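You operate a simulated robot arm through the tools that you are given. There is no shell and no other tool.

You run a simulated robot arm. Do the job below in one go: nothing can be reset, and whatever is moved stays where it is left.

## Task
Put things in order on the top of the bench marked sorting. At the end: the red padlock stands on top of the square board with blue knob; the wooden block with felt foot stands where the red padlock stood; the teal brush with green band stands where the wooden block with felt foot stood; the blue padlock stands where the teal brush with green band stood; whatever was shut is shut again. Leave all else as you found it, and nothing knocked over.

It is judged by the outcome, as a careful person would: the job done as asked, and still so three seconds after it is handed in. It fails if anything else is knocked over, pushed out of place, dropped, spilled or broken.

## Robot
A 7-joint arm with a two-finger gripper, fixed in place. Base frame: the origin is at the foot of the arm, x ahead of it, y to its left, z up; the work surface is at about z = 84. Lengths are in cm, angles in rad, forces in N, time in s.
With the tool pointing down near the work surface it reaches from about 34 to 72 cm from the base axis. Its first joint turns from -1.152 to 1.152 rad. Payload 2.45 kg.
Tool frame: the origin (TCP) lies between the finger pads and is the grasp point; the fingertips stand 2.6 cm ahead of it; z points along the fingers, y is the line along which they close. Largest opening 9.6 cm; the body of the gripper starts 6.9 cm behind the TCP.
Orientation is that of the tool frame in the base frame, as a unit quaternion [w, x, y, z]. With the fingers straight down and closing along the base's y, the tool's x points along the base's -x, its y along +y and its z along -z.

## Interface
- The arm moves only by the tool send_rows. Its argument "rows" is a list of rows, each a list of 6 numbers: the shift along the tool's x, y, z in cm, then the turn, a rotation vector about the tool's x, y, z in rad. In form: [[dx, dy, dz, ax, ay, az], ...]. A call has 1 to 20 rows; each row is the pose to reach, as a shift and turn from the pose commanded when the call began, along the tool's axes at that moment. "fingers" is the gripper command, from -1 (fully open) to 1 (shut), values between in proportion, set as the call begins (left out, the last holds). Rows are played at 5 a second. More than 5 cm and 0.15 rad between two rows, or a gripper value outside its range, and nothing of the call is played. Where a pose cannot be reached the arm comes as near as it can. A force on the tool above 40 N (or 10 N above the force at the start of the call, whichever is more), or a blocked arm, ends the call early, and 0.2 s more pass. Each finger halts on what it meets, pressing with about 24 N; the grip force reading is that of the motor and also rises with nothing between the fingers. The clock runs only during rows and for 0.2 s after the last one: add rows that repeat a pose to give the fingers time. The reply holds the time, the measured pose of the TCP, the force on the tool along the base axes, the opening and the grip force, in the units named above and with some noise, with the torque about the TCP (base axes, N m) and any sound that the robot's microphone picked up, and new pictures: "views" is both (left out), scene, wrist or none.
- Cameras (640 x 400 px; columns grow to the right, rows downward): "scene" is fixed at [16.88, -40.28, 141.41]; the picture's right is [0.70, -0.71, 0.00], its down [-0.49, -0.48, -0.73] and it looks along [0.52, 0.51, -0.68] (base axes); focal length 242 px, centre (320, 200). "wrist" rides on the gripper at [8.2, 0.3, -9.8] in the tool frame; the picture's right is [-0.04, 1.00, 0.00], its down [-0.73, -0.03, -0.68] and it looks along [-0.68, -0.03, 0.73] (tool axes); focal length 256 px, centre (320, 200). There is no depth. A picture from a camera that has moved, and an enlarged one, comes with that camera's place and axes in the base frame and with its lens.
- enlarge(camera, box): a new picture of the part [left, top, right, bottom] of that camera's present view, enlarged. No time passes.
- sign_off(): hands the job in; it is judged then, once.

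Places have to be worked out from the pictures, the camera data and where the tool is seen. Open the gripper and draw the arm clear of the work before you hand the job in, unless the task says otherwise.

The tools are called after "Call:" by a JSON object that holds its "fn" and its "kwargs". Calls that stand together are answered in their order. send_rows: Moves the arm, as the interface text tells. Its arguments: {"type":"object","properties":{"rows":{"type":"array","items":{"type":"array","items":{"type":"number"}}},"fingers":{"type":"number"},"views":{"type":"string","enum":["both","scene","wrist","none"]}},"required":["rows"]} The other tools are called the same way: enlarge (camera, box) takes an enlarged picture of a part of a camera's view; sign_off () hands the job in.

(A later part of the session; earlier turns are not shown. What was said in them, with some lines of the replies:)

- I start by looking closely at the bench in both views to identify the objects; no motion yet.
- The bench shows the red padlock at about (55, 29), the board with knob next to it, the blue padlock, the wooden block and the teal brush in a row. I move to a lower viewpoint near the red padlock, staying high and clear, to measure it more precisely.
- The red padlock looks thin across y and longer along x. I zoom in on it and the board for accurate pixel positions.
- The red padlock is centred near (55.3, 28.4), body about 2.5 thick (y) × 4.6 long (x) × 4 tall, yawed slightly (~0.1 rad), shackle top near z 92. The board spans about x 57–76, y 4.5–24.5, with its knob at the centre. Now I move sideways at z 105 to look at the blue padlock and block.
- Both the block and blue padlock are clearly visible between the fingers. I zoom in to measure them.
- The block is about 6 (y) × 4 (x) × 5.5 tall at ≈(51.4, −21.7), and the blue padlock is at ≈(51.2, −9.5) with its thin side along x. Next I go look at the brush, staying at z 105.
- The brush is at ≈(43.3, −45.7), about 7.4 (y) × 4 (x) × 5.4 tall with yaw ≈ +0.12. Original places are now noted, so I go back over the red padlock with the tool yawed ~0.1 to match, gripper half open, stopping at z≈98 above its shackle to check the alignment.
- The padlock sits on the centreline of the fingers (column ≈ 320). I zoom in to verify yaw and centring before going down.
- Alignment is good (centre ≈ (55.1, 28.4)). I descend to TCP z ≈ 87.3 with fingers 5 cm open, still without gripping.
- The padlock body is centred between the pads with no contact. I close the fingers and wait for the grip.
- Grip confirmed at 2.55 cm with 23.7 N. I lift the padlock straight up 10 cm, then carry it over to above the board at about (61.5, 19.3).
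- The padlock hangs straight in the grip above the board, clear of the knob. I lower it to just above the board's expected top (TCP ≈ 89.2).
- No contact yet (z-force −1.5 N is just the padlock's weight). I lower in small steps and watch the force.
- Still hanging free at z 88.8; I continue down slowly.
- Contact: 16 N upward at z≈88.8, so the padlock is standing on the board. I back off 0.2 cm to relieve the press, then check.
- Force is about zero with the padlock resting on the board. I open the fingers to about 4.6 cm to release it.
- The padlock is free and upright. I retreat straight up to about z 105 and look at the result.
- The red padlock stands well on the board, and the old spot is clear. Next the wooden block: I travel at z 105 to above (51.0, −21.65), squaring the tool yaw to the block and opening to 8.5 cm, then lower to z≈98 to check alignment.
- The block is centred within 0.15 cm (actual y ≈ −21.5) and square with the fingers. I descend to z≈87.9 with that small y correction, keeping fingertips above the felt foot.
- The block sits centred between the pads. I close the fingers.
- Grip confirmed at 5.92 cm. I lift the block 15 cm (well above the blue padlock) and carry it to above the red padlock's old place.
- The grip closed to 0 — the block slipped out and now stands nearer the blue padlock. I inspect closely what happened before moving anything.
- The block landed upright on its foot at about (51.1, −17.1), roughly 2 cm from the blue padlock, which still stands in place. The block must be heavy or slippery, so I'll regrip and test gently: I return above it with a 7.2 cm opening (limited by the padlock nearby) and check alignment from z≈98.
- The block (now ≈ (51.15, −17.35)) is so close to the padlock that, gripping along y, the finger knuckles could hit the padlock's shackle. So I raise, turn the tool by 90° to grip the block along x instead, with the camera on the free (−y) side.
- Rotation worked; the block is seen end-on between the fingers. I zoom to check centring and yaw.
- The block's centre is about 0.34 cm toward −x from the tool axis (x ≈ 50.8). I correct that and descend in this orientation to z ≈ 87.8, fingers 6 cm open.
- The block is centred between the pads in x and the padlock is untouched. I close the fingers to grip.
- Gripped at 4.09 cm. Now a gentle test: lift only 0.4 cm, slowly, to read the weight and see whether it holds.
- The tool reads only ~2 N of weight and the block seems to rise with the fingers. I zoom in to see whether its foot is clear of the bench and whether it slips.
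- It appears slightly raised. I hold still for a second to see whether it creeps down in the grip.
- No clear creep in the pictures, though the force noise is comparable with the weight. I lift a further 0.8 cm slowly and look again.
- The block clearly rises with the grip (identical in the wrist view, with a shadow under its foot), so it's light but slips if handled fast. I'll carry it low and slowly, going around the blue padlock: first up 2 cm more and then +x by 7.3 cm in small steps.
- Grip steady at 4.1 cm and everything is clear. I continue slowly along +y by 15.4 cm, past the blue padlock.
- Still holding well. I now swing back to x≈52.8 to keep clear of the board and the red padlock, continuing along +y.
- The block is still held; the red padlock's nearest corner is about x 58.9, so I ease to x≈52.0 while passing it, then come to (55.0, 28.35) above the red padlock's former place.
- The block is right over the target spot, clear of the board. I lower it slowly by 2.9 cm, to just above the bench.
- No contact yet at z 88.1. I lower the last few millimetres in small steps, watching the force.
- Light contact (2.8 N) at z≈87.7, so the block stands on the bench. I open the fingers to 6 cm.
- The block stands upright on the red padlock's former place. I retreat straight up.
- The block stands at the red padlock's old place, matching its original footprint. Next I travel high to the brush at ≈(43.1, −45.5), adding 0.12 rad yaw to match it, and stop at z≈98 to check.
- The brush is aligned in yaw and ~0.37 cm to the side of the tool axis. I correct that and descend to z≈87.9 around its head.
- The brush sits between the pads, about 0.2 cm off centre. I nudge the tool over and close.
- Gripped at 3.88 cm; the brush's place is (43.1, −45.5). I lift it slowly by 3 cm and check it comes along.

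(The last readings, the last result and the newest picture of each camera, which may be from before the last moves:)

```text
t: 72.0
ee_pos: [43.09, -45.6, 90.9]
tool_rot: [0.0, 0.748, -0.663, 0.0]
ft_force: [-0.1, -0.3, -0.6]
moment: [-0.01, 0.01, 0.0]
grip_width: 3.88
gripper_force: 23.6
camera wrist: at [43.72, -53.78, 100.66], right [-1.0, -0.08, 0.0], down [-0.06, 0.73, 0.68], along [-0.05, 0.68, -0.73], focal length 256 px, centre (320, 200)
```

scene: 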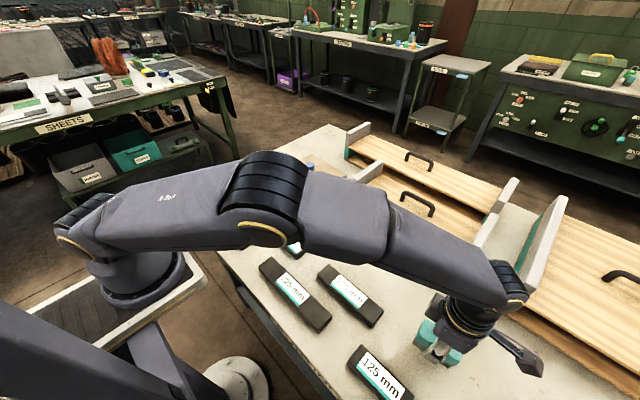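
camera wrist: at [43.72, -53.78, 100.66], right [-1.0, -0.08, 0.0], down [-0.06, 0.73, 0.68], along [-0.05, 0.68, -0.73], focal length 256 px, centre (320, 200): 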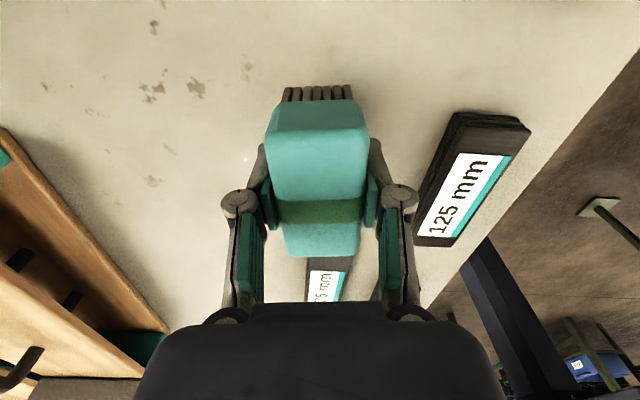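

The brush lifts fine (unchanged in the grip). I carry it slowly, 3 cm above the bench, to the block's original place at (51.1, −21.6), squaring its yaw on the way.

Call:
{"fn": "send_rows", "kwargs": {"rows": [[-0.228, -0.108, 0, 0, 0, 0.001], [-0.685, -0.324, 0, 0, 0, 0.004], [-1.483, -0.701, 0, 0, 0, 0.008], [-2.624, -1.241, 0, 0, 0, 0.014], [-3.994, -1.888, 0, 0, 0, 0.021], [-5.477, -2.59, 0, 0, 0, 0.029], [-6.96, -3.291, 0, 0, 0, 0.037], [-8.443, -3.992, 0, 0, 0, 0.044], [-9.927, -4.694, 0, 0, 0, 0.052], [-11.41, -5.395, 0, 0, 0, 0.06], [-12.893, -6.096, 0, 0, 0, 0.068], [-14.377, -6.798, 0, 0, 0, 0.076], [-15.86, -7.499, 0, 0, 0, 0.083], [-17.343, -8.2, 0, 0, 0, 0.091], [-18.712, -8.848, 0, 0, 0, 0.098], [-19.968, -9.441, 0, 0, 0, 0.105], [-20.994, -9.927, 0, 0, 0, 0.11], [-21.793, -10.304, 0, 0, 0, 0.115], [-22.364, -10.574, 0, 0, 0, 0.118], [-22.82, -10.79, 0, 0, 0, 0.12]], "views": "both"}}

Call:
{"fn": "enlarge", "kwargs": {"camera": "scene", "box": [290, 190, 410, 280]}}

```text
t: 76.2
ee_pos: [51.09, -21.51, 90.82]
tool_rot: [0.0, 0.707, -0.707, 0.001]
ft_force: [0.0, 0.2, -1.7]
moment: [0.01, 0.01, 0.02]
grip_width: 3.88
gripper_force: 23.8
camera wrist: at [50.78, -29.74, 100.51], right [-1.0, 0.04, 0.0], down [0.03, 0.73, 0.68], along [0.03, 0.68, -0.73], focal length 256 px, centre (320, 200)
```

scene: 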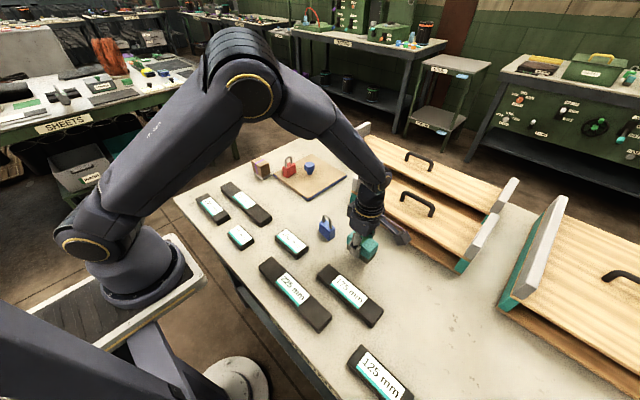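
wrist: 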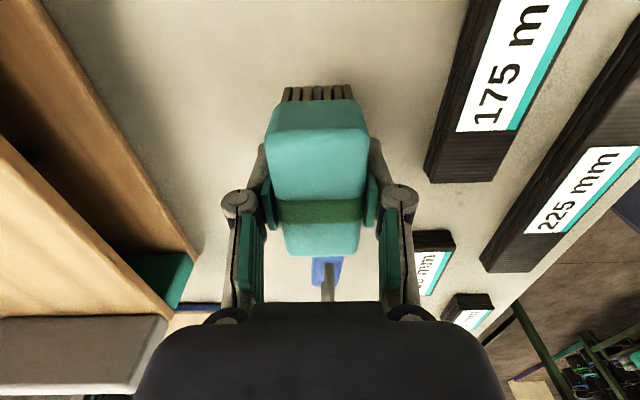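

```text
4.44 times, centred on (350, 235) of scene
camera zoom: at [16.88, -40.28, 141.41], right [0.7, -0.71, 0.0], down [-0.49, -0.48, -0.73], along [0.52, 0.51, -0.68], focal length 1075 px, centre (187, 44)
```

zoom: 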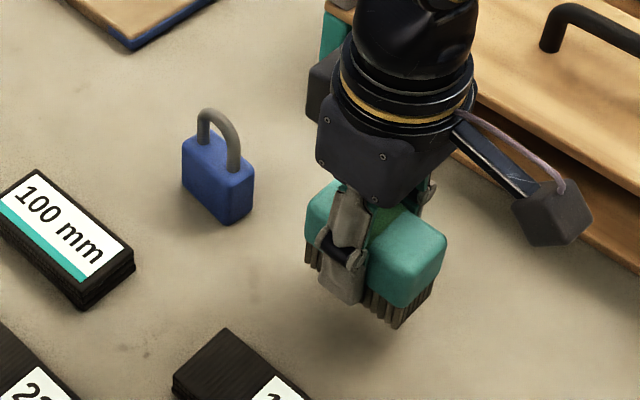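

The brush is held level above the block's old place at (51.1, −21.5). I lower it slowly to just above the bench.

Call:
{"fn": "send_rows", "kwargs": {"rows": [[0, 0, 0.3, 0, 0, 0], [0, 0, 0.8, 0, 0, 0], [0, 0, 1.4, 0, 0, 0], [0, 0, 2.0, 0, 0, 0], [0, 0, 2.4, 0, 0, 0], [0, 0, 2.7, 0, 0, 0], [0, 0, 2.8, 0, 0, 0], [0, 0, 2.8, 0, 0, 0]], "views": "none"}}

Call:
{"fn": "send_rows", "kwargs": {"rows": [[0, 0, 0.1, 0, 0, 0], [0, 0, 0.2, 0, 0, 0], [0, 0, 0.2, 0, 0, 0]], "views": "none"}}

```text
t: 78.0
ee_pos: [51.09, -21.72, 87.93]
tool_rot: [0.0, -0.707, 0.708, 0.0]
ft_force: [-0.5, -0.3, -2.5]
moment: [-0.01, 0.04, 0.03]
grip_width: 3.86
gripper_force: 23.8
```

```text
t: 78.8
ee_pos: [51.09, -21.61, 87.91]
tool_rot: [-0.001, -0.707, 0.707, 0.0]
ft_force: [-4.0, 3.1, 11.0]
moment: [0.14, 0.13, -0.01]
grip_width: 3.87
gripper_force: 23.8
```

Contact at 11 N, so the bristles are on the bench. I relieve by 0.12 cm and then open the fingers to 6 cm.

Call:
{"fn": "send_rows", "kwargs": {"rows": [[0, 0, -0.12, 0, 0, 0], [0, 0, -0.12, 0, 0, 0]], "views": "none"}}

Call:
{"fn": "send_rows", "kwargs": {"rows": [[0, 0, 0, 0, 0, 0], [0, 0, 0, 0, 0, 0], [0, 0, 0, 0, 0, 0], [0, 0, 0, 0, 0, 0]], "fingers": -0.25, "views": "wrist"}}

```text
t: 79.4
ee_pos: [51.05, -21.62, 87.91]
tool_rot: [0.0, -0.707, 0.707, 0.0]
ft_force: [-0.1, 0.9, -0.8]
moment: [0.02, -0.01, -0.02]
grip_width: 3.87
gripper_force: 24.0
```

```text
t: 80.4
ee_pos: [51.19, -21.66, 87.95]
tool_rot: [0.0, 0.707, -0.707, 0.0]
ft_force: [-0.5, -0.3, 0.4]
moment: [0.02, 0.03, -0.01]
grip_width: 5.99
gripper_force: 0.0
camera wrist: at [50.78, -29.87, 97.74], right [-1.0, 0.04, 0.0], down [0.03, 0.73, 0.68], along [0.03, 0.68, -0.73], focal length 256 px, centre (320, 200)
```

wrist: 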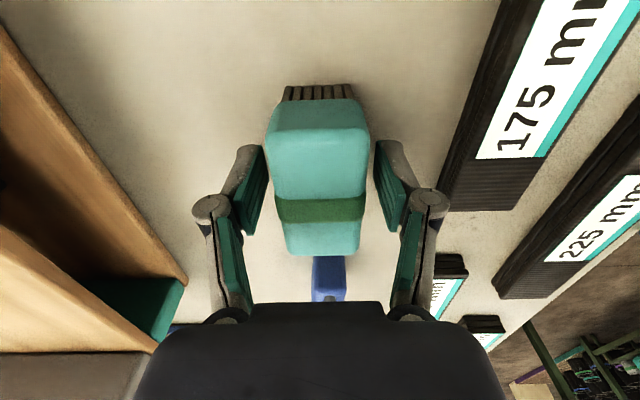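

The brush is released and stands. I retreat upward and go over to above the blue padlock, turning the tool 0.1 rad to match it.

Call:
{"fn": "send_rows", "kwargs": {"rows": [[0, 0, -1.5, 0, 0, 0], [0, 0, -4, 0, 0, 0], [0, 0, -8, 0, 0, 0], [0, 0, -12, 0, 0, 0], [-4, 0.05, -12, 0, 0, 0.033], [-8, 0.1, -12, 0, 0, 0.067], [-12.15, 0.15, -12, 0, 0, 0.1], [-12.15, 0.15, -12, 0, 0, 0.1]], "views": "both"}}

Call:
{"fn": "enlarge", "kwargs": {"camera": "wrist", "box": [240, 10, 400, 170]}}

Call:
{"fn": "enlarge", "kwargs": {"camera": "scene", "box": [290, 190, 410, 280]}}

```text
t: 82.2
ee_pos: [50.84, -9.29, 99.92]
tool_rot: [0.0, -0.671, 0.741, 0.0]
ft_force: [0.6, -0.5, 0.0]
moment: [0.02, 0.0, 0.0]
grip_width: 6.02
gripper_force: 0.1
camera wrist: at [49.6, -17.48, 109.72], right [-0.99, 0.14, 0.0], down [0.1, 0.73, 0.68], along [0.1, 0.67, -0.73], focal length 256 px, centre (320, 200)
```

scene: 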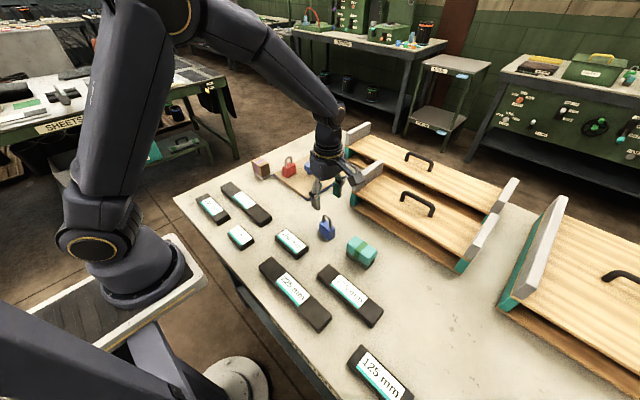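
wrist: 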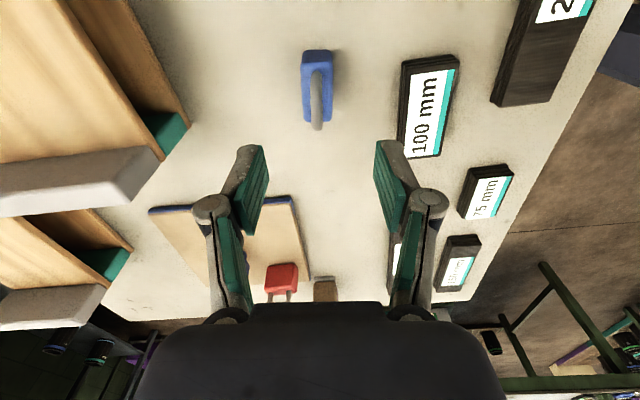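

```text
2.50 times, centred on (320, 90) of wrist
camera zoom: at [49.6, -17.48, 109.72], right [-0.99, 0.14, 0.0], down [0.1, 0.73, 0.68], along [0.1, 0.67, -0.73], focal length 640 px, centre (320, 475)
```

zoom: 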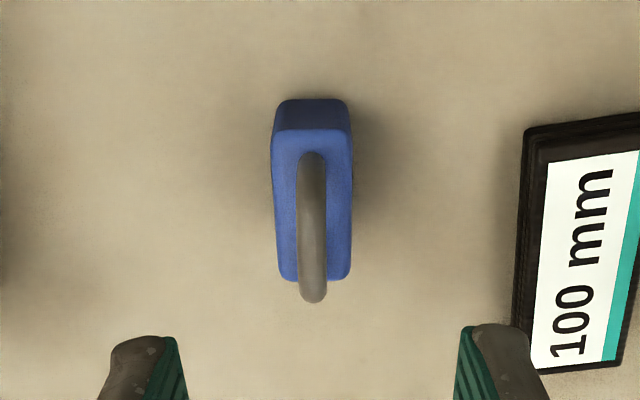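

```text
4.44 times, centred on (350, 235) of scene
camera zoom: at [16.88, -40.27, 141.41], right [0.7, -0.71, 0.0], down [-0.49, -0.48, -0.73], along [0.52, 0.51, -0.68], focal length 1075 px, centre (187, 44)
```

zoom: 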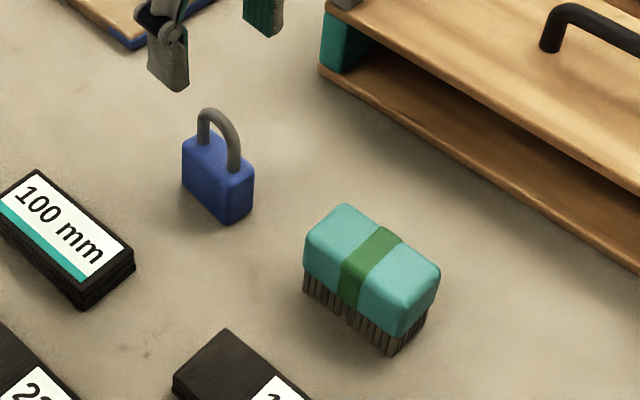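

The brush stands properly on the block's old place. The blue padlock is 0.27 cm to one side of the tool axis; I correct this and descend to z≈87.2.

Call:
{"fn": "send_rows", "kwargs": {"rows": [[0, -0.27, 3, 0, 0, 0], [0, -0.27, 6, 0, 0, 0], [0, -0.27, 9, 0, 0, 0], [0, -0.27, 11, 0, 0, 0], [0, -0.27, 12, 0, 0, 0], [0, -0.27, 12.7, 0, 0, 0], [0, -0.27, 12.7, 0, 0, 0]], "views": "wrist"}}

```text
t: 83.8
ee_pos: [51.31, -9.29, 87.31]
tool_rot: [0.0, -0.672, 0.741, -0.001]
ft_force: [-0.7, 0.3, 0.1]
moment: [0.02, -0.04, 0.01]
grip_width: 6.01
gripper_force: 0.0
camera wrist: at [50.01, -17.53, 97.11], right [-0.99, 0.14, 0.0], down [0.1, 0.73, 0.68], along [0.09, 0.67, -0.73], focal length 256 px, centre (320, 200)
```

wrist: 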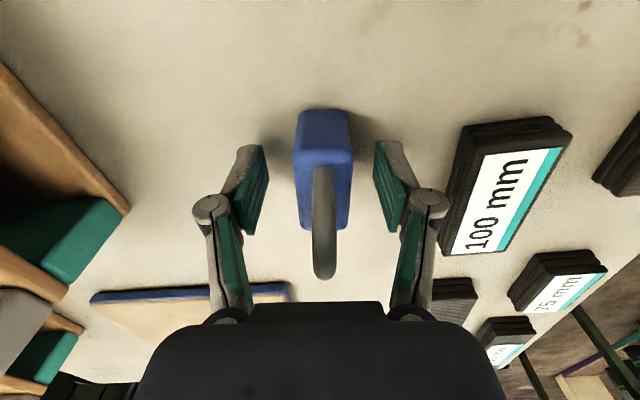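

The blue padlock is well centred between the pads. I close the fingers.

Call:
{"fn": "send_rows", "kwargs": {"rows": [[0, 0, 0, 0, 0, 0], [0, 0, 0, 0, 0, 0], [0, 0, 0, 0, 0, 0], [0, 0, 0, 0, 0, 0], [0, 0, 0, 0, 0, 0], [0, 0, 0, 0, 0, 0], [0, 0, 0, 0, 0, 0]], "fingers": 1, "views": "wrist"}}

```text
t: 85.4
ee_pos: [51.37, -9.25, 87.3]
tool_rot: [0.0, -0.671, 0.741, 0.0]
ft_force: [-0.3, 0.8, -0.3]
moment: [-0.02, -0.03, 0.0]
grip_width: 2.53
gripper_force: 24.0
camera wrist: at [49.99, -17.52, 97.12], right [-0.99, 0.14, 0.0], down [0.1, 0.73, 0.68], along [0.09, 0.67, -0.73], focal length 256 px, centre (320, 200)
```

wrist: 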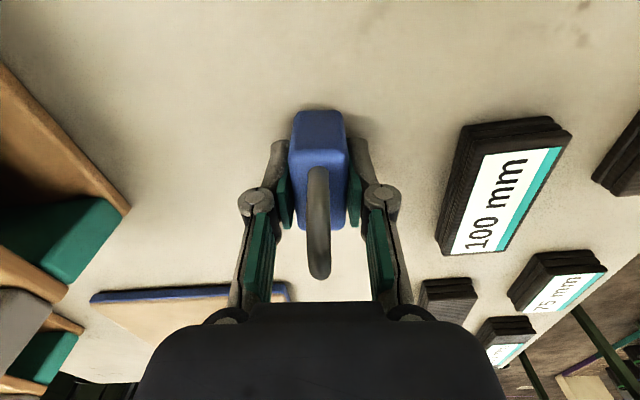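

Gripped at 2.53 cm. I lift it slowly 4 cm and move to x≈43.5, so that the later path along −y passes well clear of the brush.

Call:
{"fn": "send_rows", "kwargs": {"rows": [[0, 0, -0.3, 0, 0, 0], [0, 0, -0.8, 0, 0, 0], [0, 0, -1.5, 0, 0, 0], [0, 0, -2.3, 0, 0, 0], [0, 0, -3.1, 0, 0, 0], [0, 0, -3.7, 0, 0, 0], [0, 0, -4.0, 0, 0, 0], [0.076, 0.229, -4, 0, 0, 0], [0.253, 0.764, -4, 0, 0, 0], [0.505, 1.527, -4, 0, 0, 0], [0.808, 2.444, -4, 0, 0, 0], [1.136, 3.436, -4, 0, 0, 0], [1.465, 4.429, -4, 0, 0, 0], [1.793, 5.422, -4, 0, 0, 0], [2.096, 6.338, -4, 0, 0, 0], [2.323, 7.025, -4, 0, 0, 0], [2.475, 7.483, -4, 0, 0, 0], [2.525, 7.636, -4, 0, 0, 0], [2.525, 7.636, -4, 0, 0, 0]], "views": "both"}}

```text
t: 89.4
ee_pos: [43.37, -11.22, 91.25]
tool_rot: [0.0, -0.671, 0.741, 0.0]
ft_force: [0.8, 0.1, -1.4]
moment: [0.0, 0.0, -0.01]
grip_width: 2.56
gripper_force: 24.4
camera wrist: at [42.21, -19.36, 101.05], right [-0.99, 0.14, 0.0], down [0.1, 0.73, 0.68], along [0.09, 0.67, -0.73], focal length 256 px, centre (320, 200)
```

scene: 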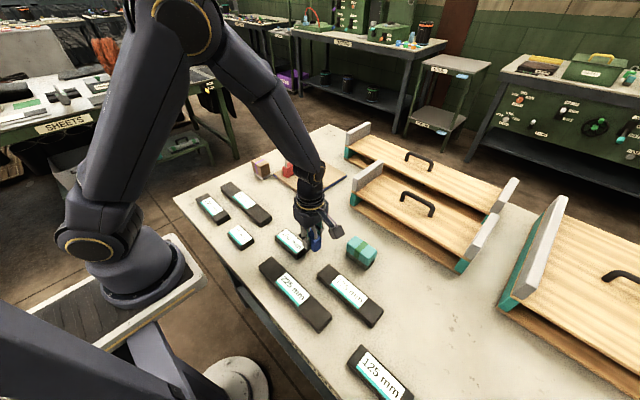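
wrist: 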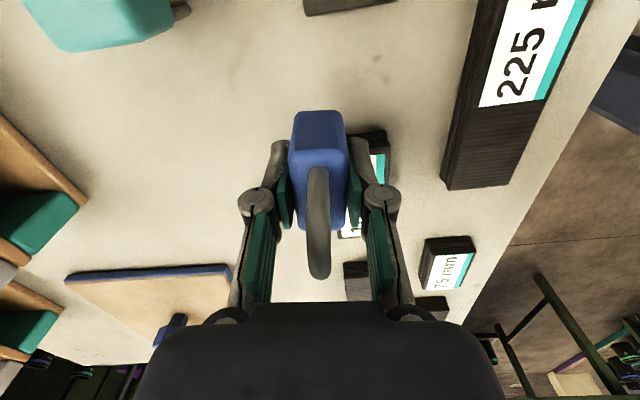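

The padlock is held firmly. I carry it along −y at moderate speed, 5 cm above the bench, to above the brush's old place at (43.1, −45.5).

Call:
{"fn": "send_rows", "kwargs": {"rows": [[0.273, -0.025, -0.2, 0, 0, 0], [0.854, -0.079, -0.5, 0, 0, 0], [1.878, -0.173, -0.8, 0, 0, 0], [3.414, -0.315, -1, 0, 0, 0], [5.292, -0.488, -1, 0, 0, 0], [7.34, -0.677, -1, 0, 0, 0], [9.457, -0.873, -1, 0, 0, 0], [11.573, -1.068, -1, 0, 0, 0], [13.69, -1.263, -1, 0, 0, 0], [15.807, -1.458, -1, 0, 0, 0], [17.924, -1.654, -1, 0, 0, 0], [20.04, -1.849, -1, 0, 0, 0], [22.157, -2.044, -1, 0, 0, 0], [24.274, -2.24, -1, 0, 0, 0], [26.39, -2.435, -1, 0, 0, 0], [28.507, -2.63, -1, 0, 0, 0], [30.385, -2.804, -1, 0, 0, 0], [31.921, -2.945, -1, 0, 0, 0], [33.116, -3.056, -1, 0, 0, 0], [34.14, -3.15, -1, 0, 0, 0]], "views": "both"}}

```text
t: 93.6
ee_pos: [43.19, -45.54, 92.26]
tool_rot: [0.0, -0.671, 0.741, 0.0]
ft_force: [-0.8, 0.2, -1.0]
moment: [0.05, 0.01, -0.02]
grip_width: 2.54
gripper_force: 23.7
camera wrist: at [41.96, -53.69, 102.01], right [-0.99, 0.14, 0.0], down [0.1, 0.73, 0.68], along [0.09, 0.67, -0.73], focal length 256 px, centre (320, 200)
```

scene: 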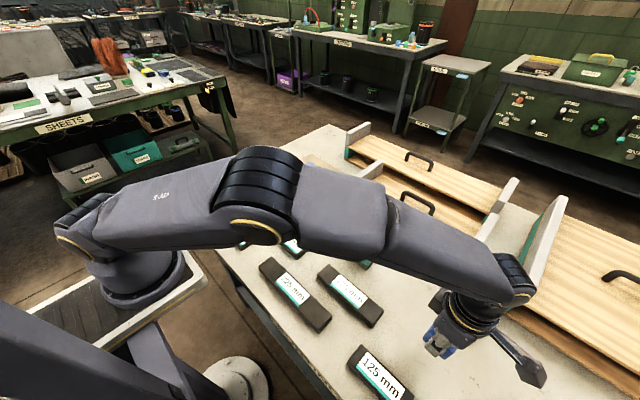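
wrist: 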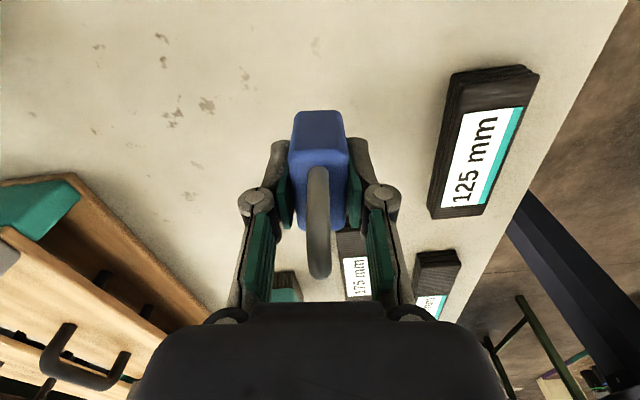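

It is above the brush's former place (43.2, −45.5). I lower it to just over the bench, then in small steps until contact.

Call:
{"fn": "send_rows", "kwargs": {"rows": [[0, 0, 0.4, 0, 0, 0], [0, 0, 1.2, 0, 0, 0], [0, 0, 2.1, 0, 0, 0], [0, 0, 3.0, 0, 0, 0], [0, 0, 3.8, 0, 0, 0], [0, 0, 4.4, 0, 0, 0], [0, 0, 4.7, 0, 0, 0], [0, 0, 4.7, 0, 0, 0]], "views": "none"}}

Call:
{"fn": "send_rows", "kwargs": {"rows": [[0, 0, 0.1, 0, 0, 0], [0, 0, 0.2, 0, 0, 0], [0, 0, 0.2, 0, 0, 0]], "views": "none"}}

```text
t: 95.4
ee_pos: [43.13, -45.37, 87.45]
tool_rot: [0.0, -0.672, 0.741, 0.0]
ft_force: [0.2, -0.2, -1.7]
moment: [-0.01, -0.03, 0.01]
grip_width: 2.57
gripper_force: 24.1
```

```text
t: 96.2
ee_pos: [43.18, -45.47, 87.26]
tool_rot: [-0.001, -0.671, 0.741, 0.0]
ft_force: [-0.1, 0.3, 0.7]
moment: [0.09, -0.01, 0.01]
grip_width: 2.55
gripper_force: 23.9
```

The weight is now taken by the bench (force went from −1.7 to +0.7). I go down 0.05 cm more and then open the fingers.

Call:
{"fn": "send_rows", "kwargs": {"rows": [[0, 0, 0.05, 0, 0, 0], [0, 0, 0.05, 0, 0, 0]], "views": "none"}}

Call:
{"fn": "send_rows", "kwargs": {"rows": [[0, 0, 0, 0, 0, 0], [0, 0, 0, 0, 0, 0], [0, 0, 0, 0, 0, 0], [0, 0, 0, 0, 0, 0]], "fingers": 0.0, "views": "wrist"}}

```text
t: 96.8
ee_pos: [43.07, -45.45, 87.38]
tool_rot: [-0.001, -0.671, 0.741, 0.0]
ft_force: [-1.7, 0.5, 4.7]
moment: [0.1, 0.05, 0.06]
grip_width: 2.54
gripper_force: 23.8
```

```text
t: 97.8
ee_pos: [43.11, -45.47, 87.26]
tool_rot: [0.0, -0.671, 0.742, 0.001]
ft_force: [-0.8, 0.8, 0.3]
moment: [-0.03, 0.01, 0.04]
grip_width: 4.79
gripper_force: 0.2
camera wrist: at [41.93, -53.64, 97.1], right [-0.99, 0.14, 0.0], down [0.1, 0.73, 0.68], along [0.09, 0.67, -0.73], focal length 256 px, centre (320, 200)
```

wrist: 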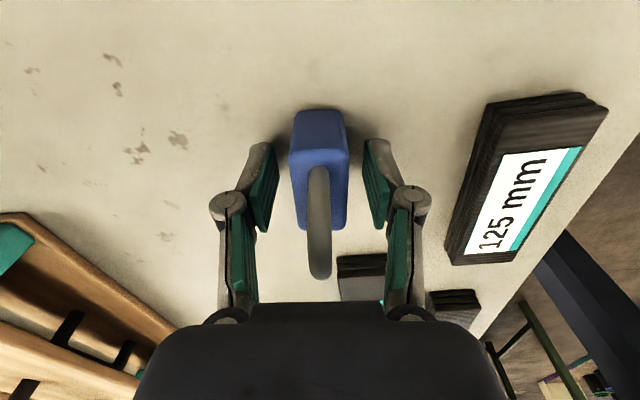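

The blue padlock stands free. I retreat straight up and then pull back toward the base with the fingers open, so that the scene camera can see the whole bench.

Call:
{"fn": "send_rows", "kwargs": {"rows": [[0, 0, -1.5, 0, 0, 0], [0, 0, -4, 0, 0, 0], [0, 0, -8, 0, 0, 0], [0, 0, -12.5, 0, 0, 0], [0, 0, -17, 0, 0, 0], [0, 0, -21.5, 0, 0, 0], [0, 0, -26, 0, 0, 0], [0, 0, -30, 0, 0, 0], [0, 0, -30, 0, 0, 0]], "views": "both"}}

```text
t: 99.8
ee_pos: [43.24, -45.6, 117.4]
tool_rot: [0.0, -0.671, 0.742, 0.001]
ft_force: [0.5, -1.2, 0.5]
moment: [0.0, 0.0, -0.01]
grip_width: 4.78
gripper_force: 0.0
camera wrist: at [42.16, -53.69, 127.1], right [-0.99, 0.14, 0.0], down [0.1, 0.73, 0.68], along [0.09, 0.67, -0.73], focal length 256 px, centre (320, 200)
```

scene: 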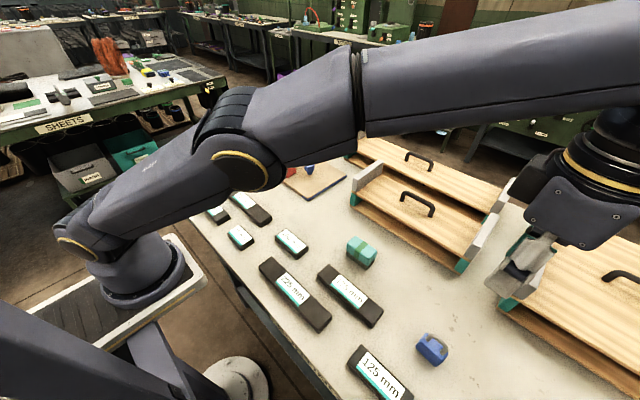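
wrist: 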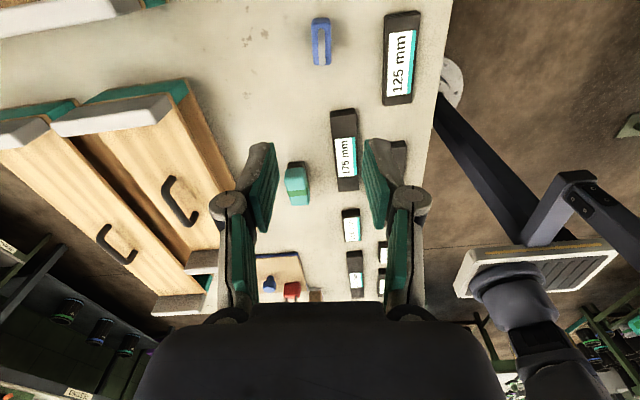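

All four objects appear in place. I swing the arm back to about its starting pose to get a full, unobstructed check of the bench.

Call:
{"fn": "send_rows", "kwargs": {"rows": [[-4.55, 0.808, 0, 0, 0, 0.1225], [-9.1, 1.617, 0, 0, 0, 0.245], [-13.65, 2.425, 0, 0, 0, 0.3675], [-18.2, 3.233, 0, 0, 0, 0.49], [-22.75, 4.042, 0, 0, 0, 0.6125], [-27.3, 4.85, 0, 0, 0, 0.735], [-31.85, 5.658, 0, 0, 0, 0.8575], [-36.4, 6.467, 0, 0, 0, 0.98], [-40.95, 7.275, 0, 0, 0, 1.1025], [-45.5, 8.083, 0, 0, 0, 1.225], [-50.05, 8.892, 0, 0, 0, 1.3475], [-54.6, 9.7, 0, 0, 0, 1.47], [-54.6, 9.7, -2, 0, 0, 1.47]], "fingers": -1, "views": "both"}}

Call:
{"fn": "enlarge", "kwargs": {"camera": "scene", "box": [180, 120, 400, 280]}}

Call:
{"fn": "enlarge", "kwargs": {"camera": "scene", "box": [320, 220, 540, 400]}}

Call:
{"fn": "enlarge", "kwargs": {"camera": "wrist", "box": [0, 0, 480, 300]}}

```text
t: 102.6
ee_pos: [39.0, 9.9, 119.28]
tool_rot: [-0.001, -0.001, 1.0, 0.0]
ft_force: [-0.2, -1.1, -0.2]
moment: [-0.02, 0.04, 0.03]
grip_width: 9.58
gripper_force: 0.0
camera wrist: at [30.75, 10.13, 129.11], right [0.04, 1.0, 0.0], down [0.73, -0.03, 0.68], along [0.68, -0.03, -0.73], focal length 256 px, centre (320, 200)
```

scene: 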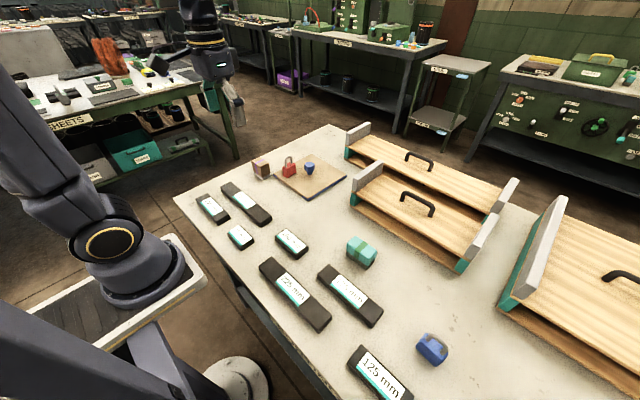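
wrist: 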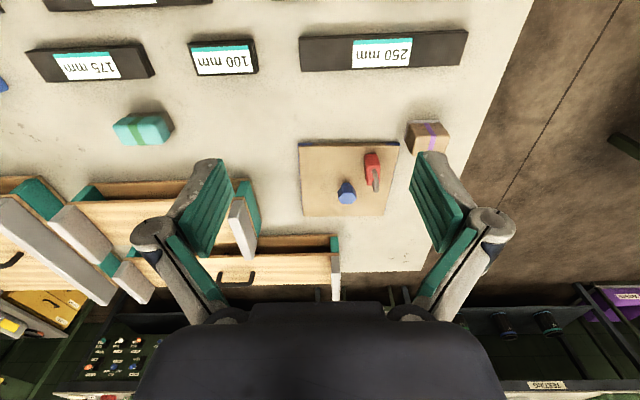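

```text
2.50 times, centred on (290, 200) of scene
camera zoom: at [16.88, -40.27, 141.41], right [0.7, -0.71, 0.0], down [-0.49, -0.48, -0.73], along [0.52, 0.51, -0.68], focal length 605 px, centre (395, 200)
```

zoom: 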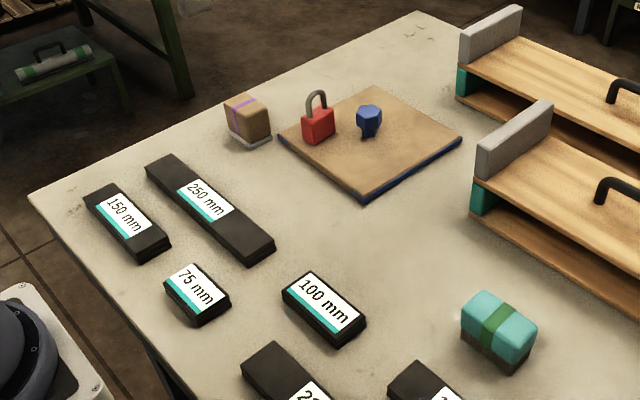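

```text
2.22 times, centred on (430, 310) of scene
camera zoom: at [16.88, -40.27, 141.41], right [0.7, -0.71, 0.0], down [-0.49, -0.48, -0.73], along [0.52, 0.51, -0.68], focal length 538 px, centre (76, -44)
```

zoom: 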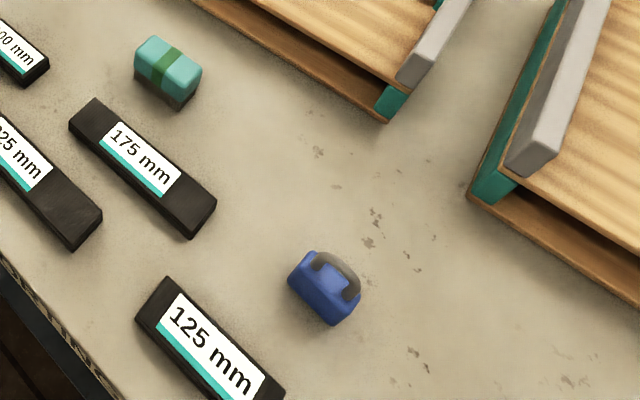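

```text
1.33 times, centred on (240, 150) of wrist
camera zoom: at [30.75, 10.13, 129.11], right [0.04, 1.0, 0.0], down [0.73, -0.03, 0.68], along [0.68, -0.03, -0.73], focal length 341 px, centre (427, 267)
```

zoom: 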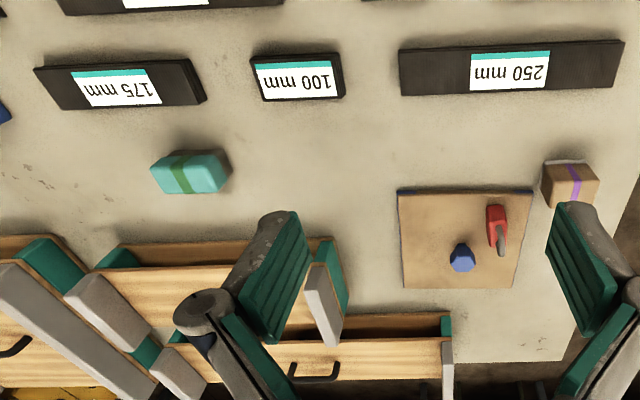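

The check shows everything as asked. The red padlock is on the board beside the knob, the block is where the red padlock was, the brush is where the block was, and the blue padlock is where the brush was. All four stand upright, the board, gauge bars and drawers are unmoved, and nothing was opened. The gripper is open and the arm is clear, so I hand in the job.

Call:
{"fn": "sign_off", "kwargs": {}}

```text
The job is handed in.
```

The job is handed in, and all four objects stand where you asked, upright in the last pictures.

| Object | Now stands | Position (x, y) in cm |
|---|---|---|
| Red padlock | On the square board, beside the blue knob | about (61.5, 19.3) |
| Wooden block with felt foot | Where the red padlock stood | about (55.0, 28.5) |
| Teal brush with green band | Where the block stood | about (51.1, −21.6) |
| Blue padlock | Where the brush stood | about (43.1, −45.5) |

**Dropped block:** the block slipped out of the gripper on the first try, during the fast carry. It landed upright about 4.5 cm from its spot, roughly 2 cm from the blue padlock, without touching it. I gripped it again across its narrow side and carried it low and slowly the rest of the way. I saw no damage to the block in the pictures.

I opened nothing, so there was nothing to shut again. The board, gauge bars and drawers look the same as in the first pictures. The gripper is open and the arm is clear of the bench.
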